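You operate a simulated robot arm through the tools that you are given. There is no shell and no other tool. Be economical: measure what you need, move in short steps, check, and stop when the job is done.

Carry out the task below with a simulated robot arm. There is one attempt and no reset: what you move stays moved.

## Task
Pack the grey small tray on the dining table. At the end: the black pod (marked "COFFEE") stands where the teal travel cup stood; the teal travel cup is on the cream coaster; the grey starter jar is on the grey small tray; the clear syrup bottle stands where the black pod stood; the purple starter jar is on the grey small tray; whatever was shut is shut again. Leave all else as you found it, and nothing knocked over.

Only the result counts: the job must be done as asked and must still hold three seconds after the hand-in. Knocking over, shifting, dropping, spilling or breaking anything else fails it.

## Robot
A 7-joint arm with a two-finger parallel gripper, fixed in place. Base frame: the origin is at the foot of the arm, x ahead of it, y to its left, z up; the work surface is at about z = 0. Readings come in cm, degrees, newtons and seconds.
With the tool pointing down near the work surface it reaches from about 24 to 62 cm from the base axis. Its first joint turns from -66.0 to 66.0 degrees. Payload 2.6 kg.
The tool frame sits at the grasp point between the pads (the TCP): z along the fingers, y along the line on which they close. The tips reach 3 cm beyond it. Largest opening 9.4 cm; finger width 2.8, thickness 1; the body of the gripper, 5 by 9.6 cm, starts 5.5 cm behind the TCP.
Orientation is that of the tool frame in the base frame, as a unit quaternion [w, x, y, z]. With the fingers straight down and closing along the base's y, the tool's x points along the base's -x, its y along +y and its z along -z.

## Interface
- The arm moves only by the tool play_rows. Its argument "plan" is a list of rows, each a list of 6 numbers: the shift along the base's x, y, z in cm, then the turn, a rotation vector about the base's x, y, z in rad. In form: [[tx, ty, tz, rx, ry, rz], ...]. A call has 1 to 20 rows; each row shifts and turns the commanded pose from where the row before left it. "gripper" is the finger opening in cm, from 0 to 9.4, set as the call begins (left out, the last holds). Rows are played at 5 a second. More than 5 cm and 8.6 degrees between two rows, or a gripper value outside its range, and nothing of the call is played. Where a pose cannot be reached the arm comes as near as it can. A force on the tool above 40 N (or 10 N above the force at the start of the call, whichever is more), or a blocked arm, ends the call early, and 0.2 s more pass. Each finger travels about 7.2 cm/s and halts on what it meets, pressing with about 23 N; the grip force reading is that of the motor and also rises with nothing between the fingers. The clock runs only during rows and for 0.2 s after the last one: add rows that do not move to give the fingers time. It gives the time, the measured TCP pose, the force on the tool (base axes), the opening and the grip force at its end, in the units of the frame above (readings bear some noise).
- Cameras (640 x 400 px; columns grow to the right, rows downward): "scene" is fixed at [4.44, 45.12, 54.41]; the picture's right is [-0.61, -0.79, 0.00], its down [-0.59, 0.45, -0.66] and it looks along [0.53, -0.40, -0.75] (base axes); focal length 214 px, centre (320, 200). "wrist" rides on the gripper at [7.6, 1.4, -10.2] in the tool frame; the picture's right is [-0.18, 0.98, 0.00], its down [-0.75, -0.14, -0.64] and it looks along [-0.63, -0.12, 0.77] (tool axes); focal length 243 px, centre (320, 200).
- capture(camera): a new picture of that camera. The clock stands still meanwhile.
- point_at(camera, pixels): for up to 12 pixels [column, row] of the newest picture of that camera ("zoom" is the newest enlarged one), the place [x, y, z] in the base frame of the surface seen there, good to about 0.2 cm. The clock stands still meanwhile.
- enlarge(camera, box): a new picture of the part [left, top, right, bottom] of that camera's present view, enlarged. The clock stands still meanwhile.
- sign_off(): hands the job in; it is judged then, once.

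Keep the steps short. Do not move on a guess: measure, check each grasp and each placing, and mend mistakes. In all there are 80 turns and 34 pictures (those below and enlarged ones count). Leave the gripper open and the arm clear of the work at the hand-in unless told otherwise, and finish with a single line.

The tools are called after ">>>" by a JSON object that holds its "api" and its "payload". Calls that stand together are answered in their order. play_rows: Moves the arm, as the interface text tells. Its arguments: {"type":"object","properties":{"plan":{"type":"array"},"gripper":{"type":"number"}},"required":["plan"]} The other tools are called the same way: capture (camera) takes a picture; point_at (camera, pixels) gives the place of the surface under pixels of a picture; enlarge (camera, box) takes an enlarged picture of a part of a camera's view; sign_off () hands the job in.

At the start:

```text
time: 0.0
ee_pos: [41.78, -8.74, 32.89]
ee_rot: [0.0, 0.0, 1.0, 0.001]
ft_force: [0.6, -0.2, -0.1]
finger_gap: 9.39
finger_force: 0.0
```

scene: 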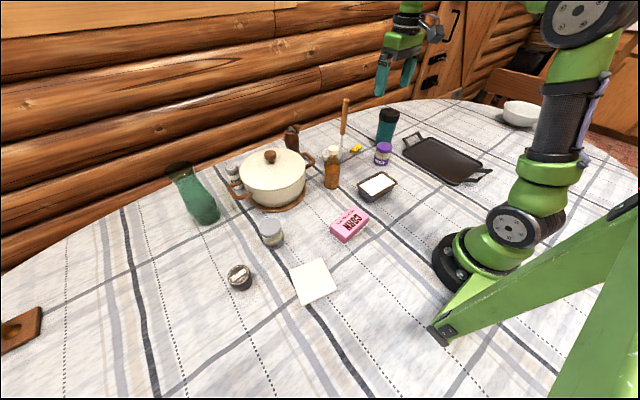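
wrist: 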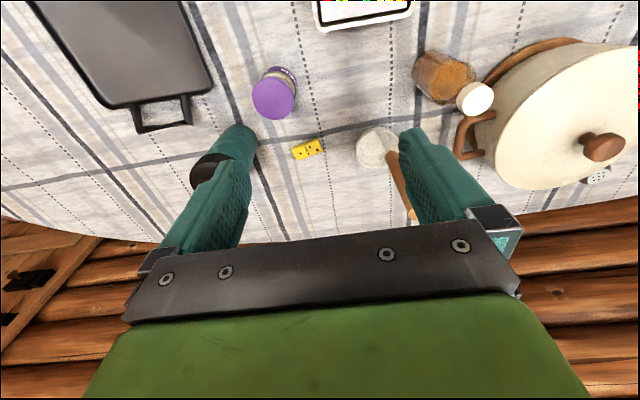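

I see the pot, jars, bottle, tray and cup. I'll enlarge the two halves of the scene to identify the objects.

>>> {"api": "enlarge", "payload": {"camera": "scene", "box": [160, 120, 360, 310]}}

>>> {"api": "enlarge", "payload": {"camera": "scene", "box": [310, 90, 510, 220]}}

```text
2.11 times, centred on (260, 215) of scene
```

zoom: 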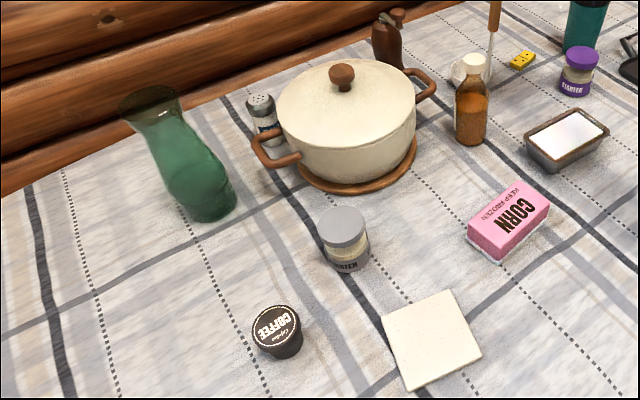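

```text
3.08 times, centred on (410, 155) of scene
```

zoom: 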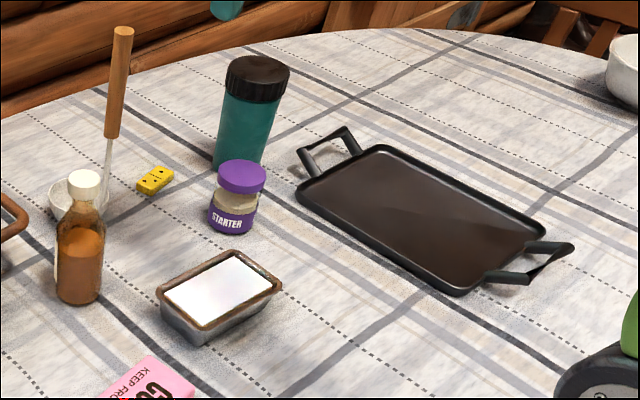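

Now I'll measure the objects in the newest zoom (tray corners, cup, purple jar, bottle), and the others in the scene picture.

>>> {"api": "point_at", "payload": {"camera": "zoom", "pixels": [[258, 75], [238, 165], [242, 175], [230, 230], [84, 182], [80, 300], [310, 192], [380, 150], [540, 232], [460, 290], [425, 220], [220, 285]]}}

>>> {"api": "point_at", "payload": {"camera": "scene", "pixels": [[239, 274], [241, 288], [269, 225], [272, 243], [289, 267], [324, 258], [337, 290], [303, 305], [348, 224], [271, 156], [295, 205], [520, 110]]}}

```text
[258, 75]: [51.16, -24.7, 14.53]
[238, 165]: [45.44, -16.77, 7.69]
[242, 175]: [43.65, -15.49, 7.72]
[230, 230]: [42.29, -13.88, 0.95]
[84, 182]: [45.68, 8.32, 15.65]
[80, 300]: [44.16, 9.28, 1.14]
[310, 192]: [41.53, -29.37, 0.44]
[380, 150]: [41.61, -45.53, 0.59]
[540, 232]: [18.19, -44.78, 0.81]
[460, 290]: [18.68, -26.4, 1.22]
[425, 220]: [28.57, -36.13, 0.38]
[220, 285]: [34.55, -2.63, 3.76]
```

```text
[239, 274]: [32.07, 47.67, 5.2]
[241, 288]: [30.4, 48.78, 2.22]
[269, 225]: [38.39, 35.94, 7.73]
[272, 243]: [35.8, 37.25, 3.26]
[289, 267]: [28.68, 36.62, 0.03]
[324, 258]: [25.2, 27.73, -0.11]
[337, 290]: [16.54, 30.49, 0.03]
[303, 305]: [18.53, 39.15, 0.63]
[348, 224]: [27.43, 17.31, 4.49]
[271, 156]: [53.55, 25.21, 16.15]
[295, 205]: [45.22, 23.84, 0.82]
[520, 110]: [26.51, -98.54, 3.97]
```

I'll take a zoomed wrist view to fix the purple jar's and the bottle's centres.

>>> {"api": "enlarge", "payload": {"camera": "wrist", "box": [180, 40, 340, 140]}}

```text
4.00 times, centred on (260, 90) of wrist
```

zoom: 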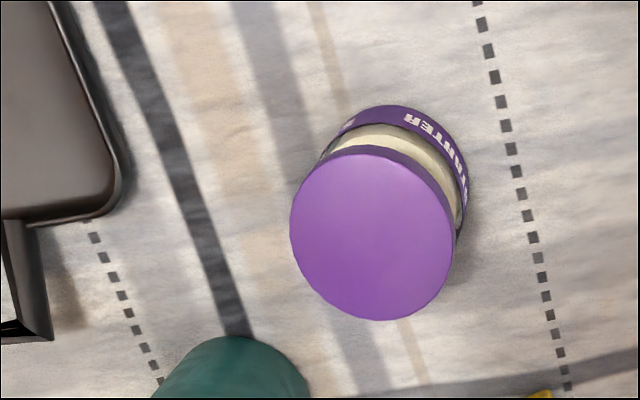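

The purple lid is a clear disc, about x 290–455, y 150–320. I'll measure its rim and centre.

>>> {"api": "point_at", "payload": {"camera": "zoom", "pixels": [[296, 235], [448, 235], [372, 235], [385, 315], [360, 160], [100, 200], [60, 120], [435, 130]]}}

>>> {"api": "point_at", "payload": {"camera": "wrist", "pixels": [[475, 98], [460, 98], [491, 98], [475, 84], [475, 112], [235, 130], [130, 60], [180, 160], [437, 60], [392, 150]]}}

```text
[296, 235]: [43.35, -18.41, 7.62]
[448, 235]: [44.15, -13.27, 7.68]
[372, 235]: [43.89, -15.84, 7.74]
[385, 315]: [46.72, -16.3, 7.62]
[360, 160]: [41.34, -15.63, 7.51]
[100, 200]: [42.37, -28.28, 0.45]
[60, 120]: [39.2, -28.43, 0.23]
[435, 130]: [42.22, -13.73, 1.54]
```

```text
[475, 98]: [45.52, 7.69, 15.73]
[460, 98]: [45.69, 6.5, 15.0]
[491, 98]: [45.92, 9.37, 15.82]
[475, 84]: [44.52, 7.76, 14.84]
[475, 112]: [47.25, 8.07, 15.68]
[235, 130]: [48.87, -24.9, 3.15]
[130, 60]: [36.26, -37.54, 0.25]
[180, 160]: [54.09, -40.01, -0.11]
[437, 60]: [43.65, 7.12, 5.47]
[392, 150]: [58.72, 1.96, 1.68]
```

The purple jar's centre is about (43.9, -15.95), 5.5 cm wide and 7.7 cm high. I'll move above it with the gripper open.

>>> {"api": "play_rows", "payload": {"plan": [[1, -3.6, -3, 0, 0, 0], [1.12, -3.61, -3, 0, 0, 0], [0, 0, -4, 0, 0, 0], [0, 0, -4, 0, 0, 0], [0, 0, -4, 0, 0, 0], [0, 0, -3, 0, 0, 0], [0, 0, 0, 0, 0, 0]], "gripper": 9.4}}

>>> {"api": "capture", "payload": {"camera": "wrist"}}

```text
time: 1.6
ee_pos: [43.84, -15.91, 11.93]
ee_rot: [0.001, 0.001, 1.0, 0.0]
ft_force: [-0.4, -0.2, -0.2]
finger_gap: 9.38
finger_force: 0.1
```

```text
28 pictures are left
```

wrist: 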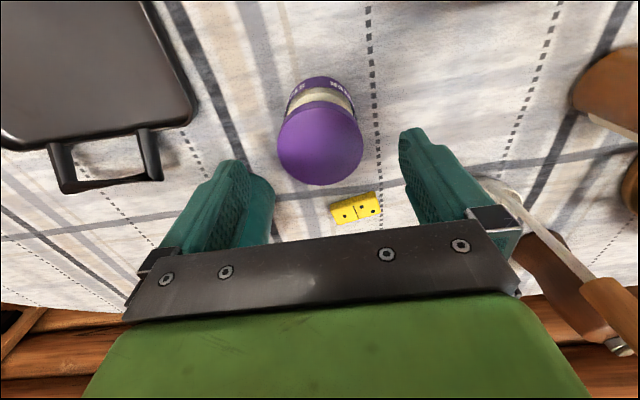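

The jar sits centred between the fingers. I'll go down to z ≈ 4.7 and close.

>>> {"api": "play_rows", "payload": {"plan": [[0.05, 0, -2.4, 0, 0, 0], [0, 0, -2.4, 0, 0, 0], [0, 0, -2.4, 0, 0, 0], [0, 0, 0, 0, 0, 0]]}}

>>> {"api": "play_rows", "payload": {"plan": [[0, 0, 0, 0, 0, 0], [0, 0, 0, 0, 0, 0], [0, 0, 0, 0, 0, 0], [0, 0, 0, 0, 0, 0]], "gripper": 4}}

```text
time: 2.6
ee_pos: [44.13, -16.02, 4.69]
ee_rot: [0.0, -0.001, 1.0, 0.001]
ft_force: [0.0, -0.3, 0.3]
finger_gap: 9.38
finger_force: 0.1
```

```text
time: 3.6
ee_pos: [44.07, -16.06, 4.74]
ee_rot: [0.0, 0.0, 1.0, 0.0]
ft_force: [0.5, -0.2, -0.8]
finger_gap: 5.71
finger_force: 22.8
```

I have a grip at 5.71 cm. I'll lift, swing back towards x = 35, then across to over the tray at (35, -36).

>>> {"api": "play_rows", "payload": {"plan": [[0, 0, 2, 0, 0, 0], [0, 0, 3, 0, 0, 0], [0, 0, 3, 0, 0, 0], [-3, 0, 0, 0, 0, 0], [-3, -1, 0, 0, 0, 0], [-3, -3, 0, 0, 0, 0], [0, -4, 0, 0, 0, 0], [0, -4, 0, 0, 0, 0], [0, -4, 0, 0, 0, 0], [0, -4, 0, 0, 0, 0], [0, 0, 0, 0, 0, 0]]}}

>>> {"api": "capture", "payload": {"camera": "scene"}}

```text
time: 6.0
ee_pos: [34.97, -36.21, 12.8]
ee_rot: [0.0, 0.0, 1.0, 0.0]
ft_force: [0.1, -0.1, -1.6]
finger_gap: 5.7
finger_force: 22.8
```

```text
27 pictures are left
```

scene: 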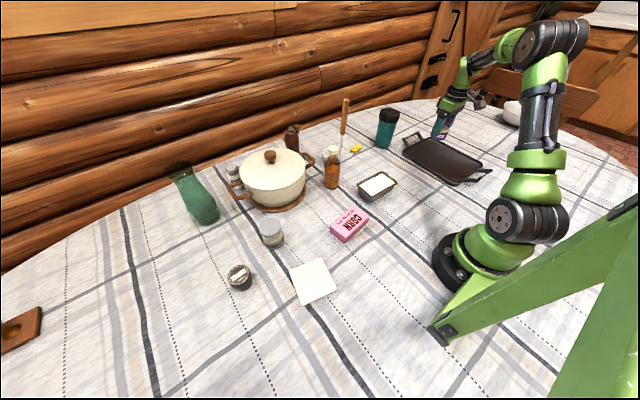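

The jar is over the tray. I'll zoom in to measure the tray floor and the cup now that both are in clear view.

>>> {"api": "enlarge", "payload": {"camera": "scene", "box": [370, 95, 498, 195]}}

```text
4.00 times, centred on (434, 145) of scene
```

zoom: 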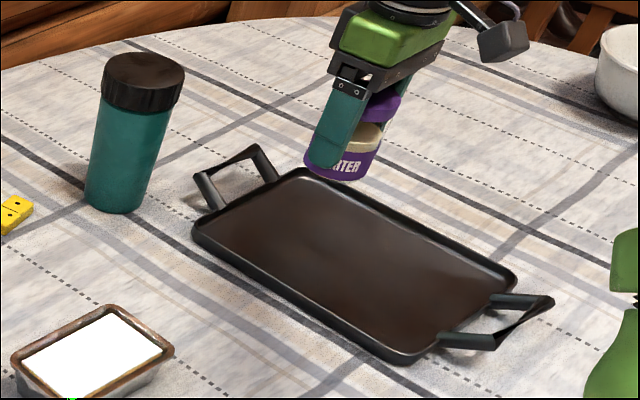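

>>> {"api": "point_at", "payload": {"camera": "zoom", "pixels": [[215, 240], [300, 185], [490, 280], [400, 345], [340, 250], [300, 215], [145, 68], [110, 68], [180, 82], [145, 55], [140, 85], [112, 205]]}}

```text
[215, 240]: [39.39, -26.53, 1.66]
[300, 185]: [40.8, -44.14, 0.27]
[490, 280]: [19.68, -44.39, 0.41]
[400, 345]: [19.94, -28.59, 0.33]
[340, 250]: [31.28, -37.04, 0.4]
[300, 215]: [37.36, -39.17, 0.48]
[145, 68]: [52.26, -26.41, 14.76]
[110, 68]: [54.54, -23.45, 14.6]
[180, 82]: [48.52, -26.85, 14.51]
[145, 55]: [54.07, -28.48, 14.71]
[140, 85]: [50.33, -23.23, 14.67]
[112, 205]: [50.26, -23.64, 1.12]
```

The tray floor is at z ≈ 0.4 and spans x 20–41, y -44 to -28. I'll lower the jar to just touching (TCP ≈ 5.2).

>>> {"api": "play_rows", "payload": {"plan": [[0, 0, -2.5, 0, 0, 0], [0, 0, -2.5, 0, 0, 0], [0, 0, -1.5, 0, 0, 0], [0, 0, -0.6, 0, 0, 0], [0, 0, -0.4, 0, 0, 0], [0, 0, 0, 0, 0, 0]]}}

```text
time: 7.4
ee_pos: [35.03, -36.0, 5.22]
ee_rot: [0.001, 0.0, 1.0, 0.0]
ft_force: [0.5, 0.4, -2.0]
finger_gap: 5.71
finger_force: 23.3
```

Not touching yet by the force reading. I'll go down a little more in small steps.

>>> {"api": "play_rows", "payload": {"plan": [[0, 0, -0.1, 0, 0, 0], [0, 0, 0, 0, 0, 0]]}}

```text
time: 8.0
ee_pos: [34.91, -36.03, 5.15]
ee_rot: [0.0, 0.0, 1.0, 0.0]
ft_force: [-2.3, 2.8, 6.5]
finger_gap: 5.71
finger_force: 22.9
```

Contact: the force in z is up to +6.5 N. I'll open and rise.

>>> {"api": "play_rows", "payload": {"plan": [[0, 0, 0, 0, 0, 0], [0, 0, 0, 0, 0, 0], [0, 0, 0, 0, 0, 0], [0, 0, 3, 0, 0, 0], [0, 0, 4, 0, 0, 0], [0, 0, 4, 0, 0, 0], [0, 0, 4, 0, 0, 0], [0, 0, 4, 0, 0, 0]], "gripper": 9.4}}

>>> {"api": "capture", "payload": {"camera": "wrist"}}

```text
time: 9.8
ee_pos: [35.05, -35.85, 24.22]
ee_rot: [0.0, 0.001, 1.0, 0.001]
ft_force: [0.4, 0.5, -0.1]
finger_gap: 9.4
finger_force: 0.1
```

```text
25 pictures are left
```

wrist: 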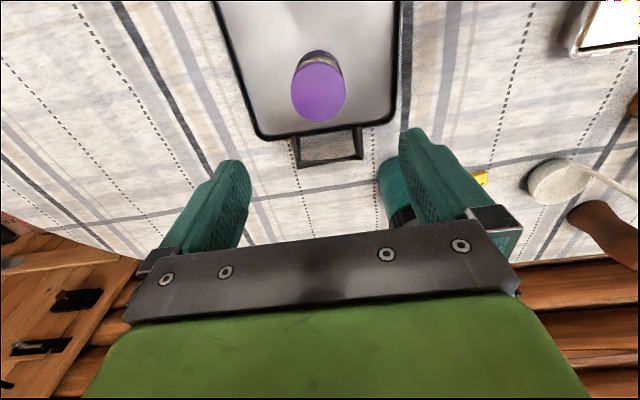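

The purple jar stands on the tray. Next I'll look at the teal cup from above.

>>> {"api": "play_rows", "payload": {"plan": [[2, 3.5, 2, 0, 0, 0], [2, 3.5, 2, 0, 0, 0], [3, 3.5, 1, 0, 0, 0], [3, 3.5, 0, 0, 0, 0], [0, 0, 0, 0, 0, 0]]}}

>>> {"api": "enlarge", "payload": {"camera": "wrist", "box": [220, 90, 420, 215]}}

```text
time: 11.0
ee_pos: [44.74, -21.79, 29.02]
ee_rot: [0.0, 0.0, 1.0, 0.0]
ft_force: [-0.4, 0.4, -0.1]
finger_gap: 9.41
finger_force: 0.0
```

```text
3.20 times, centred on (320, 152) of wrist
```

zoom: 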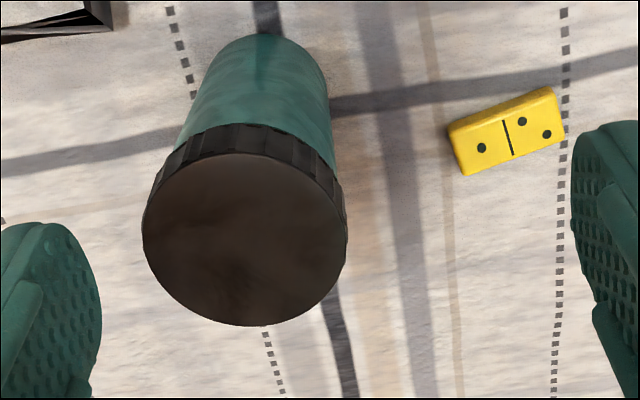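

>>> {"api": "point_at", "payload": {"camera": "zoom", "pixels": [[148, 235], [342, 240], [245, 238], [250, 320], [242, 158], [262, 45], [181, 140], [333, 160]]}}

```text
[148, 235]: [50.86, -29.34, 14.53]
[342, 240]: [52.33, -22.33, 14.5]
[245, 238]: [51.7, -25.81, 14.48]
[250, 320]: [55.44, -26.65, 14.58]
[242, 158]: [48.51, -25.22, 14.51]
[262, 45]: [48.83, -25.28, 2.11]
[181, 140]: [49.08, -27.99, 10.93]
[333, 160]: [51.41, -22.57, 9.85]
```

The cup's centre is about (51.8, -25.9), 7.1 cm wide and 14.5 cm high. I'll move above it, then go down to z ≈ 10.5.

>>> {"api": "play_rows", "payload": {"plan": [[3.5, -2, 0, 0, 0, 0], [3.5, -2.05, 0, 0, 0, 0], [0, 0, -4, 0, 0, 0], [0, 0, -4, 0, 0, 0], [0, 0, 0, 0, 0, 0]]}}

>>> {"api": "capture", "payload": {"camera": "wrist"}}

```text
time: 12.2
ee_pos: [53.13, -25.74, 20.89]
ee_rot: [-0.001, 0.0, 1.0, 0.001]
ft_force: [0.2, -0.4, 0.4]
finger_gap: 9.39
finger_force: 0.0
out of reach, approached as far as the arm can: row 2, 3, 4
```

```text
23 pictures are left
```

wrist: 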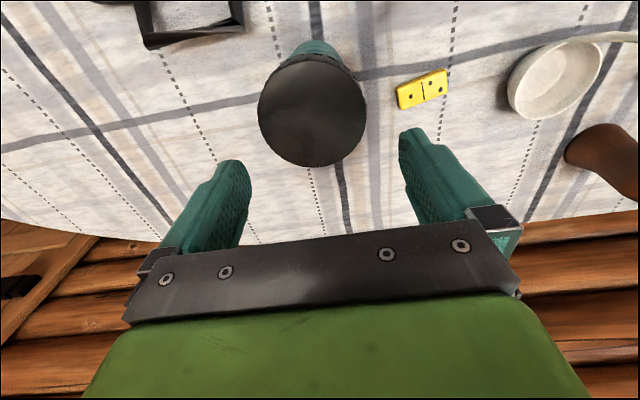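

The x reading is 53.1, more than I asked for (an out-of-reach row). I'll let it settle and reread.

>>> {"api": "play_rows", "payload": {"plan": [[0, 0, 0, 0, 0, 0], [0, 0, 0, 0, 0, 0]]}}

```text
time: 12.8
ee_pos: [53.17, -25.65, 20.93]
ee_rot: [-0.001, 0.0, 1.0, 0.0]
ft_force: [0.9, 0.5, -0.1]
finger_gap: 9.41
finger_force: 0.1
```

I'll correct x by -1.35 and y by -0.2, and go down a bit.

>>> {"api": "play_rows", "payload": {"plan": [[-1.35, -0.2, 0, 0, 0, 0], [0, 0, -2, 0, 0, 0], [0, 0, 0, 0, 0, 0]]}}

```text
time: 13.6
ee_pos: [53.29, -26.43, 19.39]
ee_rot: [-0.001, 0.0, 1.0, 0.001]
ft_force: [0.0, 0.6, -0.6]
finger_gap: 9.43
finger_force: 0.0
out of reach, approached as far as the arm can: row 1, 2
```

Readings don't follow the commands here. I'll back off in x and reread before going on.

>>> {"api": "play_rows", "payload": {"plan": [[-3, 0, 0, 0, 0, 0], [0, 0, 0, 0, 0, 0]]}}

```text
time: 14.2
ee_pos: [52.36, -27.62, 20.12]
ee_rot: [0.0, 0.0, 1.0, 0.0]
ft_force: [0.3, 0.5, 0.2]
finger_gap: 9.39
finger_force: 0.0
out of reach, approached as far as the arm can: row 1
```

The arm appears caught at radius ≈ 59 cm. I'll retreat radially in small rows and upward.

>>> {"api": "play_rows", "payload": {"plan": [[-2, 1, 2, 0, 0, 0], [-2, 1, 2, 0, 0, 0], [-2, 1, 2, 0, 0, 0], [0, 0, 0, 0, 0, 0]]}}

```text
time: 15.2
ee_pos: [49.7, -26.33, 27.82]
ee_rot: [-0.001, 0.0, 1.0, 0.0]
ft_force: [-0.4, -0.7, -0.1]
finger_gap: 9.43
finger_force: 0.2
out of reach, approached as far as the arm can: row 1, 2, 3
```

The arm is stretched straight along its reach limit. At a safe height, I'll try a plain inward nudge along the radius.

>>> {"api": "play_rows", "payload": {"plan": [[-4.2, 2.2, -1.5, 0, 0, 0], [-4.2, 2.2, -1.5, 0, 0, 0], [0, 0, 0, 0, 0, 0]]}}

>>> {"api": "capture", "payload": {"camera": "scene"}}

```text
time: 16.0
ee_pos: [49.74, -26.34, 27.81]
ee_rot: [0.0, -0.001, 1.0, 0.0]
ft_force: [0.0, -0.6, 0.8]
finger_gap: 9.37
finger_force: 0.1
out of reach, approached as far as the arm can: row 1, 2
```

```text
22 pictures are left
```

scene: 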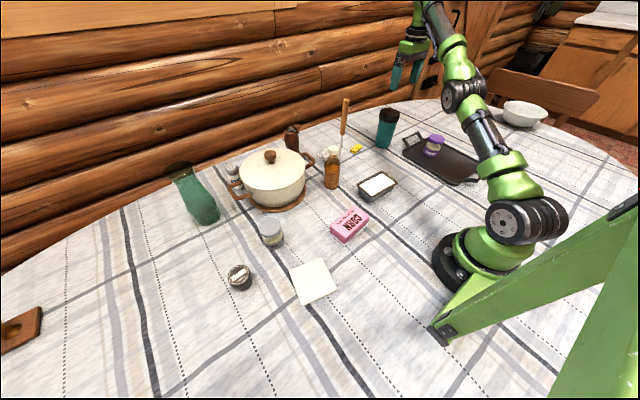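

The arm is stretched straight. I'll slide sideways around the base, away from above the cup, to find space for unlocking the elbow.

>>> {"api": "play_rows", "payload": {"plan": [[1.5, 3, 0, 0, 0, 0], [1, 3, 0, 0, 0, 0], [0.7, 3, 0, 0, 0, 0], [0, 3, -1, 0, 0, 0], [0, 0, -3, 0, 0, 0], [0, 0, -3, 0, 0, 0], [0, 0, 0, 0, 0, 0]]}}

```text
time: 17.6
ee_pos: [56.54, -15.24, 22.05]
ee_rot: [0.0, 0.0, 1.0, 0.0]
ft_force: [0.1, 0.0, -0.1]
finger_gap: 9.42
finger_force: 0.1
out of reach, approached as far as the arm can: row 3, 4, 5, 6
```

Still on the reach limit; open space lies below here. I'll go straight down, since the reach grows nearer the table.

>>> {"api": "play_rows", "payload": {"plan": [[0, 0, -4, 0, 0, 0], [0, 0, -3, 0, 0, 0], [0, 0, 0, 0, 0, 0]]}}

```text
time: 18.4
ee_pos: [58.44, -15.72, 15.58]
ee_rot: [-0.002, 0.0, 1.0, -0.001]
ft_force: [0.0, -0.4, -0.1]
finger_gap: 9.38
finger_force: 0.1
out of reach, approached as far as the arm can: row 1, 2
```

Still stretched straight. I'll tilt the tool a few degrees (fingers outward) while pulling in, at this clear place, to unlock the elbow.

>>> {"api": "play_rows", "payload": {"plan": [[-2, 0.5, 2, 0, -0.12, 0], [-2, 0.5, 2, 0, -0.12, 0], [0, 0, 0, 0, 0, 0]]}}

```text
time: 19.2
ee_pos: [60.52, -16.4, 18.92]
ee_rot: [0.079, 0.0, 0.997, 0.001]
ft_force: [0.0, -0.7, -0.7]
finger_gap: 9.39
finger_force: 0.0
out of reach, approached as far as the arm can: row 1, 2
```

Tilting worked but the elbow stayed straight. I'll undo the tilt, combining inward pulls with alternating up/down steps in this clear space.

>>> {"api": "play_rows", "payload": {"plan": [[-3, 0.8, 1, 0, 0.12, 0], [-3, 0.8, 2, 0, 0.04, 0], [-1.5, 0.4, -3, 0, 0, 0], [-1.5, 0.4, 3, 0, 0, 0], [-0.5, 0.1, -4, 0, 0, 0], [-0.5, 0.1, 4, 0, 0, 0]]}}

```text
time: 20.6
ee_pos: [56.28, -15.01, 23.56]
ee_rot: [0.0, -0.002, 1.0, 0.001]
ft_force: [0.8, -0.3, 0.8]
finger_gap: 9.36
finger_force: 0.1
out of reach, approached as far as the arm can: row 1, 2, 3, 4, 5, 6
```

Every reading lies on one sphere around the shoulder. The elbow may be locked just past straight, where pulling in only jams it. I'll stretch outward first, then go down and in.

>>> {"api": "play_rows", "payload": {"plan": [[3.6, -1, 1.5, 0, 0, 0], [0, 0, 0, 0, 0, 0]]}}

>>> {"api": "play_rows", "payload": {"plan": [[0, 0, -4, 0, 0, 0], [-1.5, 0.4, -2, 0, 0, 0], [0, 0, 0, 0, 0, 0]]}}

```text
time: 21.2
ee_pos: [56.26, -14.99, 23.49]
ee_rot: [0.0, 0.0, 1.0, 0.001]
ft_force: [-0.1, -0.1, 1.1]
finger_gap: 9.4
finger_force: 0.0
out of reach, approached as far as the arm can: row 1
```

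```text
time: 22.0
ee_pos: [57.73, -15.45, 18.1]
ee_rot: [-0.003, 0.0, 1.0, 0.001]
ft_force: [-0.2, -0.3, -0.7]
finger_gap: 9.4
finger_force: 0.1
out of reach, approached as far as the arm can: row 1, 2
```

Still locked. Raising the arm along the sphere should drive the wrist to its own limit with the tool pointing down, which must bend the elbow. There is free space above, so I'll go up and in.

>>> {"api": "play_rows", "payload": {"plan": [[-1, 0.3, 4, 0, 0, 0], [-1, 0.3, 4, 0, 0, 0], [-1.5, 0.4, 4, 0, 0, 0], [-2, 0.5, 4, 0, 0, 0], [-2, 0.5, 4, 0, 0, 0], [-2.5, 0.6, 4, 0, 0, 0], [0, 0, 0, 0, 0, 0]]}}

```text
time: 23.6
ee_pos: [46.99, -11.41, 40.36]
ee_rot: [0.0, 0.0, 1.0, 0.0]
ft_force: [0.4, 0.0, -0.6]
finger_gap: 9.4
finger_force: 0.0
out of reach, approached as far as the arm can: row 2, 5, 6
```

Still on the sphere, now higher. I'll keep going up and in.

>>> {"api": "play_rows", "payload": {"plan": [[-3.5, 0.8, 3, 0, 0, 0], [-3.5, 0.8, 3, 0, 0, 0], [-4, 0.9, 2, 0, 0, 0], [-4, 0.9, 2, 0, 0, 0], [-4, 0.9, 1, 0, 0, 0], [0, 0, 0, 0, 0, 0]]}}

```text
time: 25.0
ee_pos: [27.52, -7.29, 49.63]
ee_rot: [0.001, 0.001, 1.0, 0.0]
ft_force: [-0.1, 0.9, 0.3]
finger_gap: 9.38
finger_force: 0.0
out of reach, approached as far as the arm can: row 3, 4, 5
```

The radius from the shoulder is now 56 cm, so the elbow is bending again. I'll come down to check that it follows normally.

>>> {"api": "play_rows", "payload": {"plan": [[2, 0, -4, 0, 0, 0], [2, 0, -4, 0, 0, 0], [2, 0, -4, 0, 0, 0], [2, 0, -4, 0, 0, 0], [0, 0, 0, 0, 0, 0]]}}

```text
time: 26.2
ee_pos: [35.63, -7.53, 33.58]
ee_rot: [-0.001, 0.0, 1.0, 0.001]
ft_force: [0.8, 0.1, 0.3]
finger_gap: 9.43
finger_force: 0.2
```

The arm moves freely again. From now on I'll keep sqrt(r² + z²) below about 61. For the cup, I'll go to (42, -25.9), down to z ≈ 10.6, then slide outward around it.

>>> {"api": "play_rows", "payload": {"plan": [[1.4, -3.6, -2.6, 0, 0, 0], [1.4, -3.6, -2.6, 0, 0, 0], [1.4, -3.6, -2.6, 0, 0, 0], [1.4, -3.6, -2.6, 0, 0, 0], [0.8, -4, -2.6, 0, 0, 0], [0, 0, -4, 0, 0, 0], [0, 0, -4, 0, 0, 0], [0, 0, -1.9, 0, 0, 0], [0, 0, 0, 0, 0, 0]]}}

>>> {"api": "capture", "payload": {"camera": "wrist"}}

```text
time: 28.2
ee_pos: [42.01, -25.93, 10.83]
ee_rot: [0.0, 0.0, 1.0, 0.0]
ft_force: [0.2, 0.0, -0.1]
finger_gap: 9.42
finger_force: 0.1
```

```text
21 pictures are left
```

wrist: 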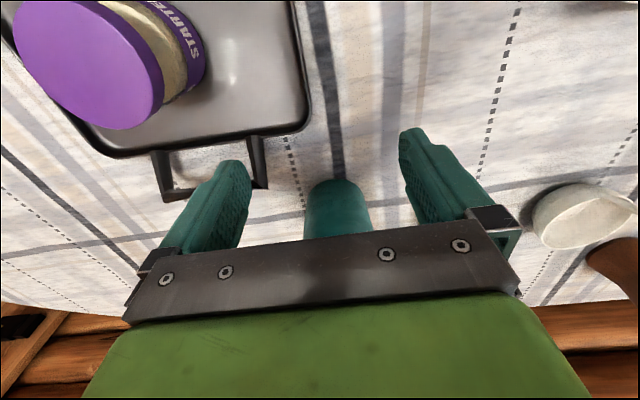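

The cup is between the fingers at column ≈ 338. I'll slide outward to x = 51.8, then close.

>>> {"api": "play_rows", "payload": {"plan": [[2.5, 0, 0, 0, 0, 0], [2.5, 0, 0, 0, 0, 0], [2.4, 0, 0, 0, 0, 0], [2.4, 0, 0, 0, 0, 0], [0, 0, 0, 0, 0, 0]]}}

>>> {"api": "play_rows", "payload": {"plan": [[0, 0, 0, 0, 0, 0], [0, 0, 0, 0, 0, 0], [0, 0, 0, 0, 0, 0], [0, 0, 0, 0, 0, 0]], "gripper": 5.5}}

```text
time: 29.4
ee_pos: [51.52, -25.65, 10.87]
ee_rot: [-0.002, 0.0, 1.0, 0.002]
ft_force: [0.0, 0.1, -0.4]
finger_gap: 9.38
finger_force: 0.0
```

```text
time: 30.4
ee_pos: [51.6, -25.73, 10.9]
ee_rot: [-0.001, 0.0, 1.0, 0.001]
ft_force: [0.3, 0.4, -1.8]
finger_gap: 7.88
finger_force: 23.0
```

Closed at 7.88 cm with 23 N. I'll lift 2.5 cm, draw inward, and look.

>>> {"api": "play_rows", "payload": {"plan": [[0, 0, 1, 0, 0, 0], [0, 0, 1.5, 0, 0, 0], [0, 0, 0, 0, 0, 0]]}}

>>> {"api": "enlarge", "payload": {"camera": "scene", "box": [340, 60, 500, 160]}}

```text
time: 31.2
ee_pos: [51.71, -25.66, 13.3]
ee_rot: [-0.002, 0.001, 1.0, 0.0]
ft_force: [0.6, 0.7, -2.1]
finger_gap: 7.84
finger_force: 22.7
```

```text
4.00 times, centred on (420, 110) of scene
```

zoom: 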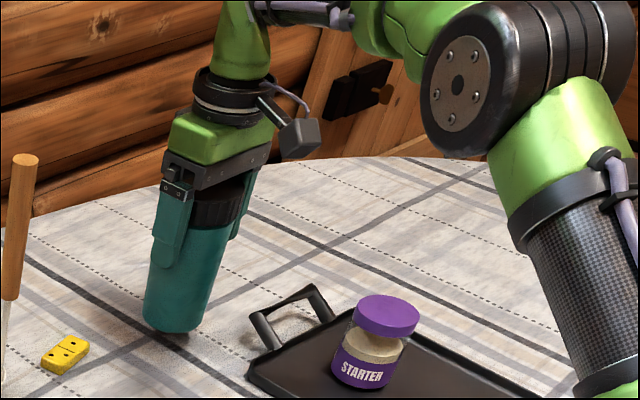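

The cup is held upright. I'll carry it inward and up, then across to the coaster with its bottom at about 10 cm.

>>> {"api": "play_rows", "payload": {"plan": [[-3, 2, 1.5, 0, 0, 0], [-3, 2, 1.5, 0, 0, 0], [-3, 2, 1.5, 0, 0, 0], [-3, 2, 1.5, 0, 0, 0], [-3, 2, 1.5, 0, 0, 0], [-0.6, 4.3, 0, 0, 0, 0], [-0.6, 4.3, 0, 0, 0, 0], [-0.5, 4.3, 0, 0, 0, 0], [-0.5, 4.3, 0, 0, 0, 0], [-0.5, 4.3, 0, 0, 0, 0], [0, 4.2, 0, 0, 0, 0], [0, 0, 0, 0, 0, 0]]}}

>>> {"api": "play_rows", "payload": {"plan": [[-1.95, 3.9, 0, 0, 0, 0], [-1.95, 3.9, 0, 0, 0, 0], [-1.95, 3.9, 0, 0, 0, 0], [-1.95, 3.9, 0, 0, 0, 0], [-1.95, 3.9, 0, 0, 0, 0], [-1.95, 3.9, 0, 0, 0, 0], [0, 0, 0, 0, 0, 0]]}}

>>> {"api": "capture", "payload": {"camera": "scene"}}

```text
time: 33.8
ee_pos: [33.93, 9.89, 20.9]
ee_rot: [-0.002, 0.0, 1.0, 0.0]
ft_force: [-0.8, 0.1, -1.8]
finger_gap: 7.79
finger_force: 23.0
```

```text
time: 35.4
ee_pos: [22.37, 33.32, 20.97]
ee_rot: [-0.001, 0.0, 1.0, 0.0]
ft_force: [0.3, -0.5, -2.5]
finger_gap: 7.78
finger_force: 23.0
```

```text
19 pictures are left
```

scene: 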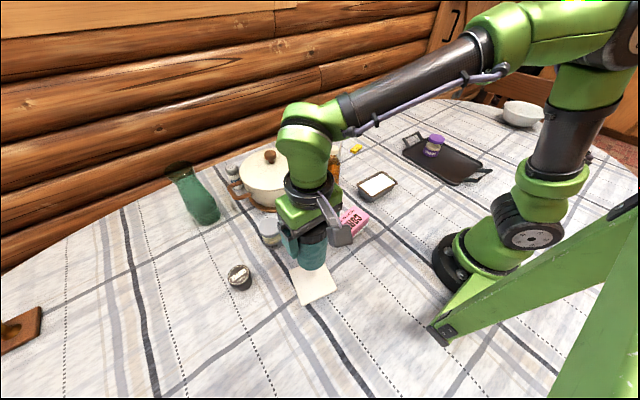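

Over the coaster. I'll lower to just above contact (TCP ≈ 11.8).

>>> {"api": "play_rows", "payload": {"plan": [[0, 0.15, -3, 0, 0, 0], [0, 0, -3, 0, 0, 0], [0, 0, -2, 0, 0, 0], [0, 0, -1.2, 0, 0, 0], [0, 0, 0, 0, 0, 0]]}}

>>> {"api": "enlarge", "payload": {"camera": "scene", "box": [240, 215, 368, 315]}}

```text
time: 36.6
ee_pos: [22.35, 33.49, 11.54]
ee_rot: [-0.001, 0.0, 1.0, 0.001]
ft_force: [-1.4, -2.1, 8.1]
finger_gap: 7.77
finger_force: 22.2
```

```text
4.00 times, centred on (304, 265) of scene
```

zoom: 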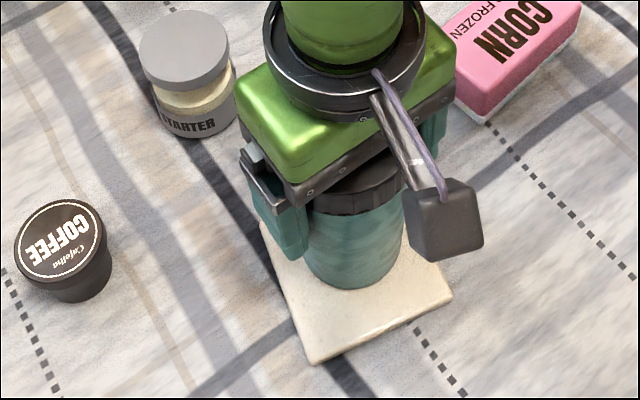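

Contact already (8 N). I'll check the cup's base against the coaster corners before letting go.

>>> {"api": "point_at", "payload": {"camera": "zoom", "pixels": [[350, 284], [312, 355], [446, 295], [270, 232], [318, 268], [390, 275], [72, 235], [110, 250], [185, 45], [145, 50], [227, 55], [190, 85]]}}

```text
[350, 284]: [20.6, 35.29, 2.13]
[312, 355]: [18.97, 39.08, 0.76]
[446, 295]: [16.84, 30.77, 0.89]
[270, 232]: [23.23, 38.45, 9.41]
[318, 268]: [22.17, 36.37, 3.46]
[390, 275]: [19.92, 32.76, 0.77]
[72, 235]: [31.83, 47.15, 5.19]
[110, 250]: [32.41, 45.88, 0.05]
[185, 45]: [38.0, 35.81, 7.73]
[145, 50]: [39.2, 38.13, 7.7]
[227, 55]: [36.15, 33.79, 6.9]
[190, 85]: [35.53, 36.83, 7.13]
```

The cup's base is centred on the coaster. I'll release and rise straight up.

>>> {"api": "play_rows", "payload": {"plan": [[0, 0, 0, 0, 0, 0], [0, 0, 0, 0, 0, 0], [0, 0, 0, 0, 0, 0], [0, 0, 1.5, 0, 0, 0], [0, 0, 3, 0, 0, 0], [0, 0, 4, 0, 0, 0], [0, 0, 4, 0, 0, 0], [0, 0, 2, 0, 0, 0], [0, 0, 0, 0, 0, 0]], "gripper": 9.4}}

>>> {"api": "capture", "payload": {"camera": "wrist"}}

```text
time: 38.6
ee_pos: [22.19, 33.53, 26.18]
ee_rot: [-0.001, 0.0, 1.0, 0.0]
ft_force: [-0.2, 0.6, 0.3]
finger_gap: 9.39
finger_force: 0.2
```

```text
17 pictures are left
```

wrist: 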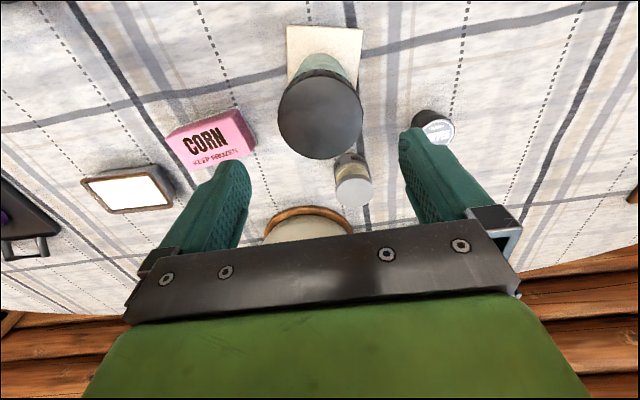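

The cup stands on the coaster. I'll shift to (31, 40, 27), where both the pod and the grey jar should show between the fingers.

>>> {"api": "play_rows", "payload": {"plan": [[3, 2.2, 0.8, 0, 0, 0], [3, 2.2, 0, 0, 0, 0], [2.8, 2, 0, 0, 0, 0], [0, 0, 0, 0, 0, 0]]}}

>>> {"api": "enlarge", "payload": {"camera": "wrist", "box": [250, 40, 426, 160]}}

```text
time: 39.6
ee_pos: [31.15, 39.9, 26.83]
ee_rot: [-0.002, 0.0, 1.0, 0.0]
ft_force: [0.3, 0.2, 0.2]
finger_gap: 9.4
finger_force: 0.2
```

```text
3.33 times, centred on (338, 100) of wrist
```

zoom: 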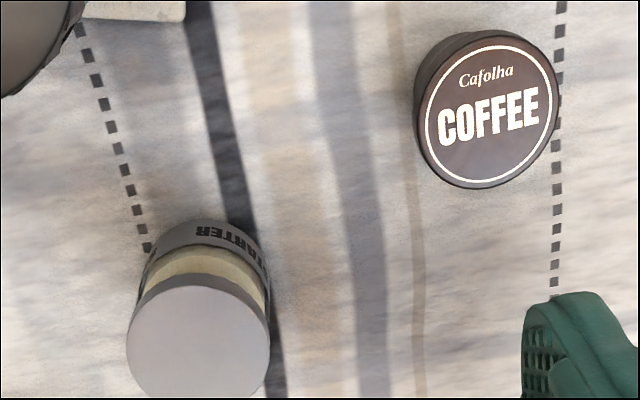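

>>> {"api": "point_at", "payload": {"camera": "zoom", "pixels": [[422, 112], [556, 112], [488, 112], [484, 36], [492, 184], [131, 345], [266, 345], [199, 290], [198, 345]]}}

```text
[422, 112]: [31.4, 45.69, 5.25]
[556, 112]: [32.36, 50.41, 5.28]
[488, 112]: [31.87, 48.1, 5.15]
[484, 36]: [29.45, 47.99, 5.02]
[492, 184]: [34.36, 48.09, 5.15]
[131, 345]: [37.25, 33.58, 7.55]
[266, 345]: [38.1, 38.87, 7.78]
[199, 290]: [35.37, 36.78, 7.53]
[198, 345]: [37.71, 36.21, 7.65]
```

The pod's centre is about (31.9, 48.05), 4.9 cm wide and 5.2 cm high; the grey jar's centre is about (37.7, 36.2). I'll lower first, then go over the pod and down to z ≈ 3.9.

>>> {"api": "play_rows", "payload": {"plan": [[0, 0, -4, 0, 0, 0], [0, 0, -4, 0, 0, 0], [0, 0, -4, 0, 0, 0], [0.4, 4.1, 0, 0, 0, 0], [0.4, 4.05, 0, 0, 0, 0], [0, 0, -3, 0, 0, 0], [0, 0, 0, 0, 0, 0]]}}

```text
time: 41.2
ee_pos: [32.0, 48.15, 11.73]
ee_rot: [-0.001, -0.001, 1.0, 0.0]
ft_force: [-0.2, -0.1, -0.3]
finger_gap: 9.38
finger_force: 0.1
```

Centred over the pod. I'll go down to z ≈ 3.9 and close.

>>> {"api": "play_rows", "payload": {"plan": [[-0.1, -0.1, -3, 0, 0, 0], [0, 0, -3, 0, 0, 0], [0, 0, -1.8, 0, 0, 0], [0, 0, 0, 0, 0, 0]]}}

>>> {"api": "play_rows", "payload": {"plan": [[0, 0, 0, 0, 0, 0], [0, 0, 0, 0, 0, 0], [0, 0, 0, 0, 0, 0], [0, 0, 0, 0, 0, 0]], "gripper": 3.5}}

>>> {"api": "play_rows", "payload": {"plan": [[0, 0, 1.5, 0, 0, 0], [0, 0, 1.5, 0, 0, 0], [0, 0, 0, 0, 0, 0]]}}

>>> {"api": "enlarge", "payload": {"camera": "scene", "box": [190, 230, 318, 310]}}

```text
time: 42.2
ee_pos: [31.79, 47.88, 4.26]
ee_rot: [-0.001, 0.001, 1.0, 0.0]
ft_force: [0.3, 0.8, -0.6]
finger_gap: 9.4
finger_force: 0.1
```

```text
time: 43.2
ee_pos: [31.98, 47.82, 4.21]
ee_rot: [-0.002, -0.001, 1.0, 0.0]
ft_force: [-0.3, -0.2, 0.3]
finger_gap: 4.94
finger_force: 23.4
```

```text
time: 44.0
ee_pos: [31.77, 47.8, 7.27]
ee_rot: [-0.002, 0.0, 1.0, 0.0]
ft_force: [0.3, 0.4, -0.4]
finger_gap: 4.96
finger_force: 22.9
```

```text
5.00 times, centred on (254, 270) of scene
```

zoom: 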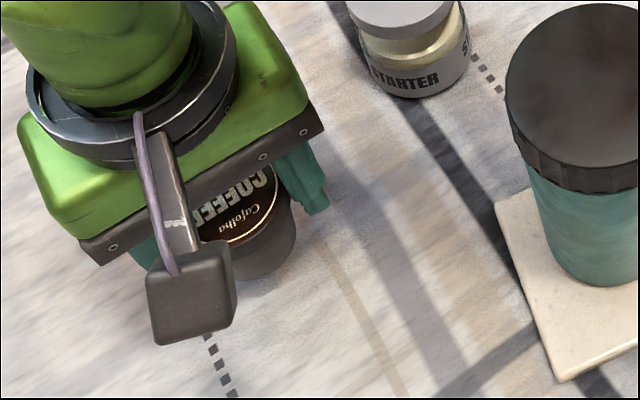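

The pod is held (4.95 cm). I'll lift it well clear and carry it over, drawing inward first, then across at z ≈ 27.

>>> {"api": "play_rows", "payload": {"plan": [[-0.8, -1.2, 3.5, 0, 0, 0], [-0.8, -1.2, 3.5, 0, 0, 0], [-0.8, -1.2, 3.5, 0, 0, 0], [-0.8, -1.2, 3.5, 0, 0, 0], [-0.8, -1.2, 3.5, 0, 0, 0], [1.1, -4, 0.25, 0, 0, 0], [1.1, -4, 0.25, 0, 0, 0], [1.1, -4, 0.25, 0, 0, 0], [1.1, -4, 0.25, 0, 0, 0], [1.1, -4, 0.25, 0, 0, 0], [1.1, -4, 0.25, 0, 0, 0], [1.1, -4, 0.25, 0, 0, 0], [1.1, -4, 0.25, 0, 0, 0], [1.1, -4, 0.25, 0, 0, 0], [0, 0, 0, 0, 0, 0]]}}

>>> {"api": "play_rows", "payload": {"plan": [[0.6, -4, 0, 0, 0, 0], [0.6, -4, 0, 0, 0, 0], [0.6, -4, 0, 0, 0, 0], [0.6, -4, 0, 0, 0, 0], [0.6, -4, 0, 0, 0, 0], [0.6, -4, 0, 0, 0, 0], [0.6, -4, 0, 0, 0, 0], [0, -0.5, -4, 0, 0, 0], [0, -0.5, -4, 0, 0, 0], [0, -0.5, -4, 0, 0, 0], [0, -0.5, -4, 0, 0, 0], [0, 0, 0, 0, 0, 0]]}}

```text
time: 47.2
ee_pos: [37.86, 5.97, 26.84]
ee_rot: [-0.002, 0.0, 1.0, 0.001]
ft_force: [0.2, 0.4, 0.0]
finger_gap: 4.98
finger_force: 22.9
```

```text
time: 49.8
ee_pos: [41.88, -23.96, 10.67]
ee_rot: [-0.001, 0.0, 1.0, 0.001]
ft_force: [0.1, -0.6, -0.4]
finger_gap: 4.98
finger_force: 22.8
```

Next I'll go outward to (51.8, -25.9), then lower towards z ≈ 4.4.

>>> {"api": "play_rows", "payload": {"plan": [[2.5, -0.5, 0, 0, 0, 0], [2.5, -0.5, 0, 0, 0, 0], [2.5, -0.5, 0, 0, 0, 0], [2.4, -0.4, 0, 0, 0, 0], [0, 0, -2.5, 0, 0, 0], [0, 0, -2.5, 0, 0, 0], [0, 0, -1, 0, 0, 0], [0, 0, 0, 0, 0, 0]]}}

>>> {"api": "enlarge", "payload": {"camera": "scene", "box": [340, 80, 468, 160]}}

```text
time: 51.6
ee_pos: [51.88, -26.0, 4.76]
ee_rot: [-0.001, 0.0, 1.0, 0.001]
ft_force: [-0.3, -0.4, -0.3]
finger_gap: 4.99
finger_force: 23.1
```

```text
5.00 times, centred on (404, 120) of scene
```

zoom: 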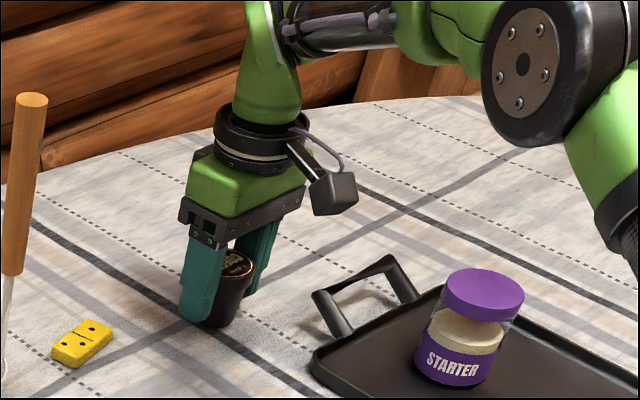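

The pod is just above the table, perhaps slightly tilted in the grip. I'll lower in small steps until it touches.

>>> {"api": "play_rows", "payload": {"plan": [[0, 0, -0.2, 0, 0, 0], [0, 0, -0.2, 0, 0, 0], [0, 0, 0, 0, 0, 0]]}}

```text
time: 52.4
ee_pos: [51.72, -25.99, 4.48]
ee_rot: [-0.002, -0.001, 1.0, 0.0]
ft_force: [-0.8, 0.0, 0.3]
finger_gap: 4.98
finger_force: 23.1
```

>>> {"api": "play_rows", "payload": {"plan": [[0, 0.1, -0.15, 0, 0, 0], [0, 0, -0.15, 0, 0, 0], [0, 0, 0, 0, 0, 0]]}}

>>> {"api": "enlarge", "payload": {"camera": "scene", "box": [362, 115, 410, 151]}}

```text
time: 53.2
ee_pos: [51.85, -25.84, 4.19]
ee_rot: [-0.001, 0.0, 1.0, 0.001]
ft_force: [-0.3, 0.5, -0.7]
finger_gap: 4.96
finger_force: 22.7
```

```text
11.11 times, centred on (386, 133) of scene
```

zoom: 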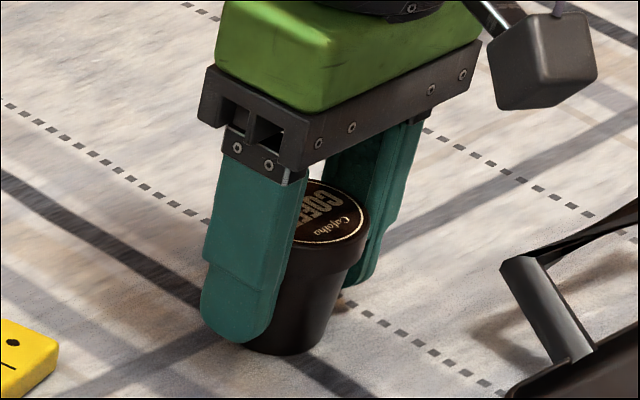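

It looks upright and practically down. I'll take one more small step to touch.

>>> {"api": "play_rows", "payload": {"plan": [[0, 0, -0.12, 0, 0, 0], [0, 0, 0, 0, 0, 0]]}}

```text
time: 53.8
ee_pos: [51.87, -25.78, 4.13]
ee_rot: [0.0, -0.001, 1.0, 0.0]
ft_force: [-2.0, 2.4, 9.6]
finger_gap: 4.97
finger_force: 22.8
```

Contact at 9.6 N. I'll release, rise, draw inward and go up to view the bottle.

>>> {"api": "play_rows", "payload": {"plan": [[0, 0, 0, 0, 0, 0], [0, 0, 0, 0, 0, 0], [0, 0, 0, 0, 0, 0], [0, 0, 2, 0, 0, 0], [0, 0, 3, 0, 0, 0], [0, 0, 3, 0, 0, 0], [-3, 2, 2, 0, 0, 0], [-3, 3, 3, 0, 0, 0], [-3, 3, 3, 0, 0, 0], [-2, 4, 3, 0, 0, 0], [-1, 4, 3, 0, 0, 0], [-1, 4, 2, 0, 0, 0], [0, 4, 0, 0, 0, 0], [0, 4, 0, 0, 0, 0], [0, 4, 0, 0, 0, 0], [0, 0, 0, 0, 0, 0]], "gripper": 9.4}}

>>> {"api": "capture", "payload": {"camera": "wrist"}}

>>> {"api": "enlarge", "payload": {"camera": "scene", "box": [310, 90, 502, 210]}}

```text
refused: row 8 steps farther than a row can; nothing moved
```

```text
12 pictures are left
```

wrist: 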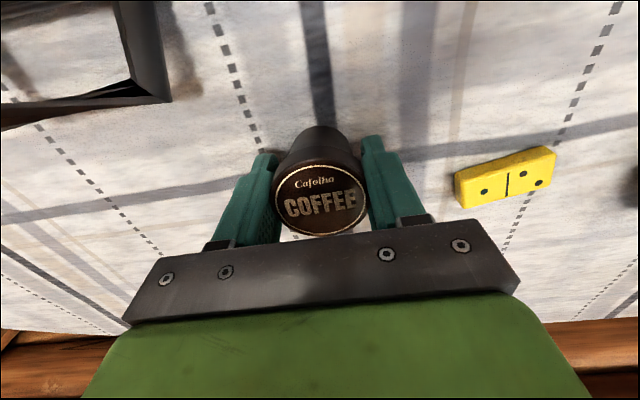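

```text
3.33 times, centred on (406, 150) of scene
```

zoom: 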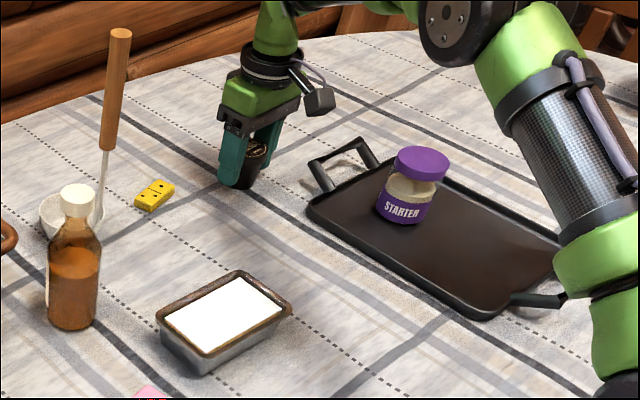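

The call was refused for over-long steps and nothing moved. I'll repeat with shorter rows: release, rise, inward, then up.

>>> {"api": "play_rows", "payload": {"plan": [[0, 0, 0, 0, 0, 0], [0, 0, 0, 0, 0, 0], [0, 0, 0, 0, 0, 0], [0, 0, 2, 0, 0, 0], [0, 0, 3, 0, 0, 0], [0, 0, 3, 0, 0, 0], [-3, 2, 2, 0, 0, 0], [-3, 2.5, 2.5, 0, 0, 0], [-3, 2.5, 2.5, 0, 0, 0], [-2, 3.5, 2.5, 0, 0, 0], [-1, 3.5, 3, 0, 0, 0], [-1, 4, 2, 0, 0, 0], [0, 4, 2, 0, 0, 0], [0, 4, 0, 0, 0, 0], [0, 4, 0, 0, 0, 0], [0, 0, 0, 0, 0, 0]], "gripper": 9.4}}

```text
time: 57.2
ee_pos: [38.87, 4.03, 28.68]
ee_rot: [-0.002, 0.0, 1.0, 0.0]
ft_force: [-0.9, -0.8, 0.4]
finger_gap: 9.38
finger_force: 0.0
```

Now a close wrist view of the bottle, expected near (367, 159).

>>> {"api": "enlarge", "payload": {"camera": "wrist", "box": [256, 70, 448, 190]}}

```text
3.33 times, centred on (352, 130) of wrist
```

zoom: 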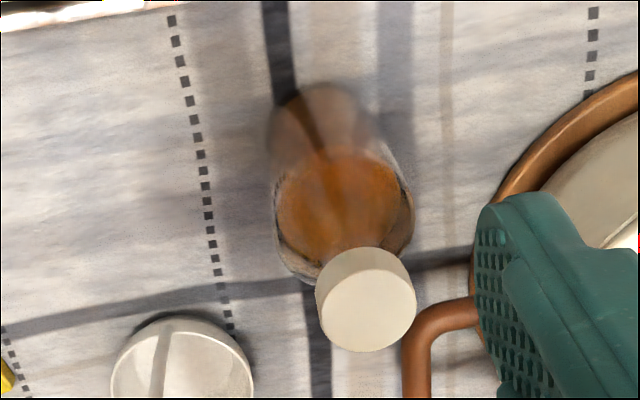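

>>> {"api": "point_at", "payload": {"camera": "zoom", "pixels": [[322, 300], [410, 300], [365, 298], [366, 346], [364, 258], [280, 190], [408, 200], [440, 315], [335, 95], [300, 270], [182, 360], [290, 120]]}}

```text
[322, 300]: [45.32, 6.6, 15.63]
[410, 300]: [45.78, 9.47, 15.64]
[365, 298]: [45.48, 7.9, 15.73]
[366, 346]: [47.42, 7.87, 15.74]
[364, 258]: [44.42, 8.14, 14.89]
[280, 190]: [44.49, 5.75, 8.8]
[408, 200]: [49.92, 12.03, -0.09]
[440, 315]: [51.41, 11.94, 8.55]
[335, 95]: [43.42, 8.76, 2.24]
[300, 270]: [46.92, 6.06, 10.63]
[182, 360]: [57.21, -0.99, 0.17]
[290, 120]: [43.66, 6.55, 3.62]
```

The bottle's axis is at about (45.6, 8.05), body about 5 cm wide and cap top at 15.7. With opening 7.6, I'll go above it and down to z ≈ 15, then check the centring.

>>> {"api": "play_rows", "payload": {"plan": [[3.4, 2, 0, 0, 0, 0], [3.3, 2, 0, 0, 0, 0], [0, 0, -4, 0, 0, 0], [0, 0, -4, 0, 0, 0], [0, 0, -2, 0, 0, 0], [0, 0, 0, 0, 0, 0]], "gripper": 7.8}}

```text
time: 58.6
ee_pos: [45.59, 8.06, 18.57]
ee_rot: [-0.001, 0.0, 1.0, 0.0]
ft_force: [0.4, -0.1, 0.1]
finger_gap: 7.79
finger_force: 0.2
```

Pose is exactly over the axis. I'll go down to z ≈ 10.9 and close.

>>> {"api": "play_rows", "payload": {"plan": [[0, 0, -2.5, 0, 0, 0], [0, 0, -2.5, 0, 0, 0], [0, 0, -1.7, 0, 0, 0], [0, 0, -1, 0, 0, 0], [0, 0, 0, 0, 0, 0]]}}

>>> {"api": "play_rows", "payload": {"plan": [[0, 0, 0, 0, 0, 0], [0, 0, 0, 0, 0, 0], [0, 0, 0, 0, 0, 0], [0, 0, 0, 0, 0, 0]], "gripper": 3.5}}

```text
time: 59.8
ee_pos: [45.41, 8.19, 10.92]
ee_rot: [-0.002, -0.001, 1.0, 0.001]
ft_force: [0.5, 0.6, -0.3]
finger_gap: 7.8
finger_force: 0.1
```

```text
time: 60.8
ee_pos: [45.42, 8.22, 10.86]
ee_rot: [-0.001, 0.0, 1.0, 0.0]
ft_force: [0.0, -1.6, -0.2]
finger_gap: 5.49
finger_force: 23.1
```

Gripped at 5.49 cm. I'll lift 3 cm and look.

>>> {"api": "play_rows", "payload": {"plan": [[0, 0, 1, 0, 0, 0], [0, 0, 2, 0, 0, 0], [0, 0, 0, 0, 0, 0]]}}

>>> {"api": "enlarge", "payload": {"camera": "scene", "box": [270, 90, 430, 190]}}

```text
time: 61.6
ee_pos: [45.45, 8.19, 13.86]
ee_rot: [-0.001, 0.0, 1.0, 0.0]
ft_force: [-0.2, -1.1, -2.9]
finger_gap: 5.48
finger_force: 22.8
```

```text
4.00 times, centred on (350, 140) of scene
```

zoom: 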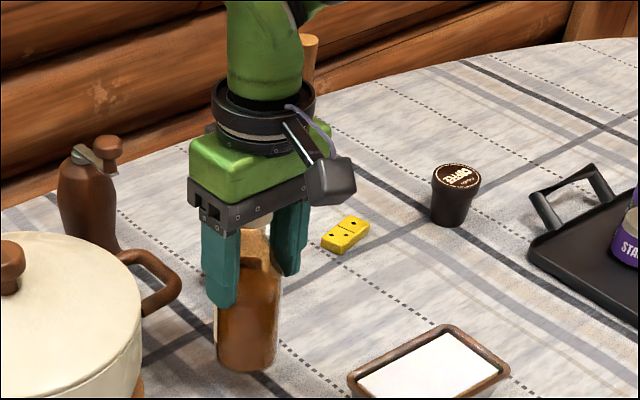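

The bottle hangs upright and the pod stands well in its new place. I'll carry the bottle inward and up, then around to near the pod's old place.

>>> {"api": "play_rows", "payload": {"plan": [[-2.5, 0, 3, 0, 0, 0], [-2.5, 0, 3, 0, 0, 0], [-2.5, 0, 3, 0, 0, 0], [-2.5, 0, 3, 0, 0, 0], [-0.75, 3.7, 0.2, 0, 0, 0], [-0.75, 3.7, 0.2, 0, 0, 0], [-0.75, 3.7, 0.2, 0, 0, 0], [-0.75, 3.7, 0.2, 0, 0, 0], [-0.75, 3.7, 0.2, 0, 0, 0], [-0.75, 3.7, 0.2, 0, 0, 0], [-0.75, 3.7, 0.2, 0, 0, 0], [0, 4, -1.5, 0, 0, 0], [0, 4, -1.5, 0, 0, 0], [0, 0, -4, 0, 0, 0], [0, 0, -4, 0, 0, 0], [0, 0, 0, 0, 0, 0]]}}

>>> {"api": "play_rows", "payload": {"plan": [[0.85, 3, -1, 0, 0, 0], [0.85, 3, -1, 0, 0, 0], [0, 0, 0, 0, 0, 0]]}}

```text
time: 65.0
ee_pos: [30.17, 42.0, 16.4]
ee_rot: [-0.002, 0.0, 1.0, 0.001]
ft_force: [0.3, 0.9, -3.4]
finger_gap: 5.47
finger_force: 23.1
```

```text
time: 65.8
ee_pos: [32.03, 48.04, 14.39]
ee_rot: [-0.003, 0.0, 1.0, 0.0]
ft_force: [1.0, 0.1, -3.1]
finger_gap: 5.46
finger_force: 23.5
```

Now lower to just above the table, with a slight x trim.

>>> {"api": "play_rows", "payload": {"plan": [[-0.25, 0, -1.5, 0, 0, 0], [0, 0, -1, 0, 0, 0], [0, 0, -0.6, 0, 0, 0], [0, 0, -0.3, 0, 0, 0], [0, 0, 0, 0, 0, 0]]}}

>>> {"api": "play_rows", "payload": {"plan": [[0, 0, -0.12, 0, 0, 0], [0, 0, 0, 0, 0, 0]]}}

```text
time: 67.0
ee_pos: [31.83, 48.13, 10.88]
ee_rot: [-0.001, -0.001, 1.0, 0.001]
ft_force: [-1.4, -3.5, 5.2]
finger_gap: 5.48
finger_force: 23.1
```

```text
time: 67.6
ee_pos: [31.79, 48.09, 10.77]
ee_rot: [0.0, 0.0, 1.0, 0.001]
ft_force: [-2.6, -8.0, 17.9]
finger_gap: 5.51
finger_force: 22.6
```

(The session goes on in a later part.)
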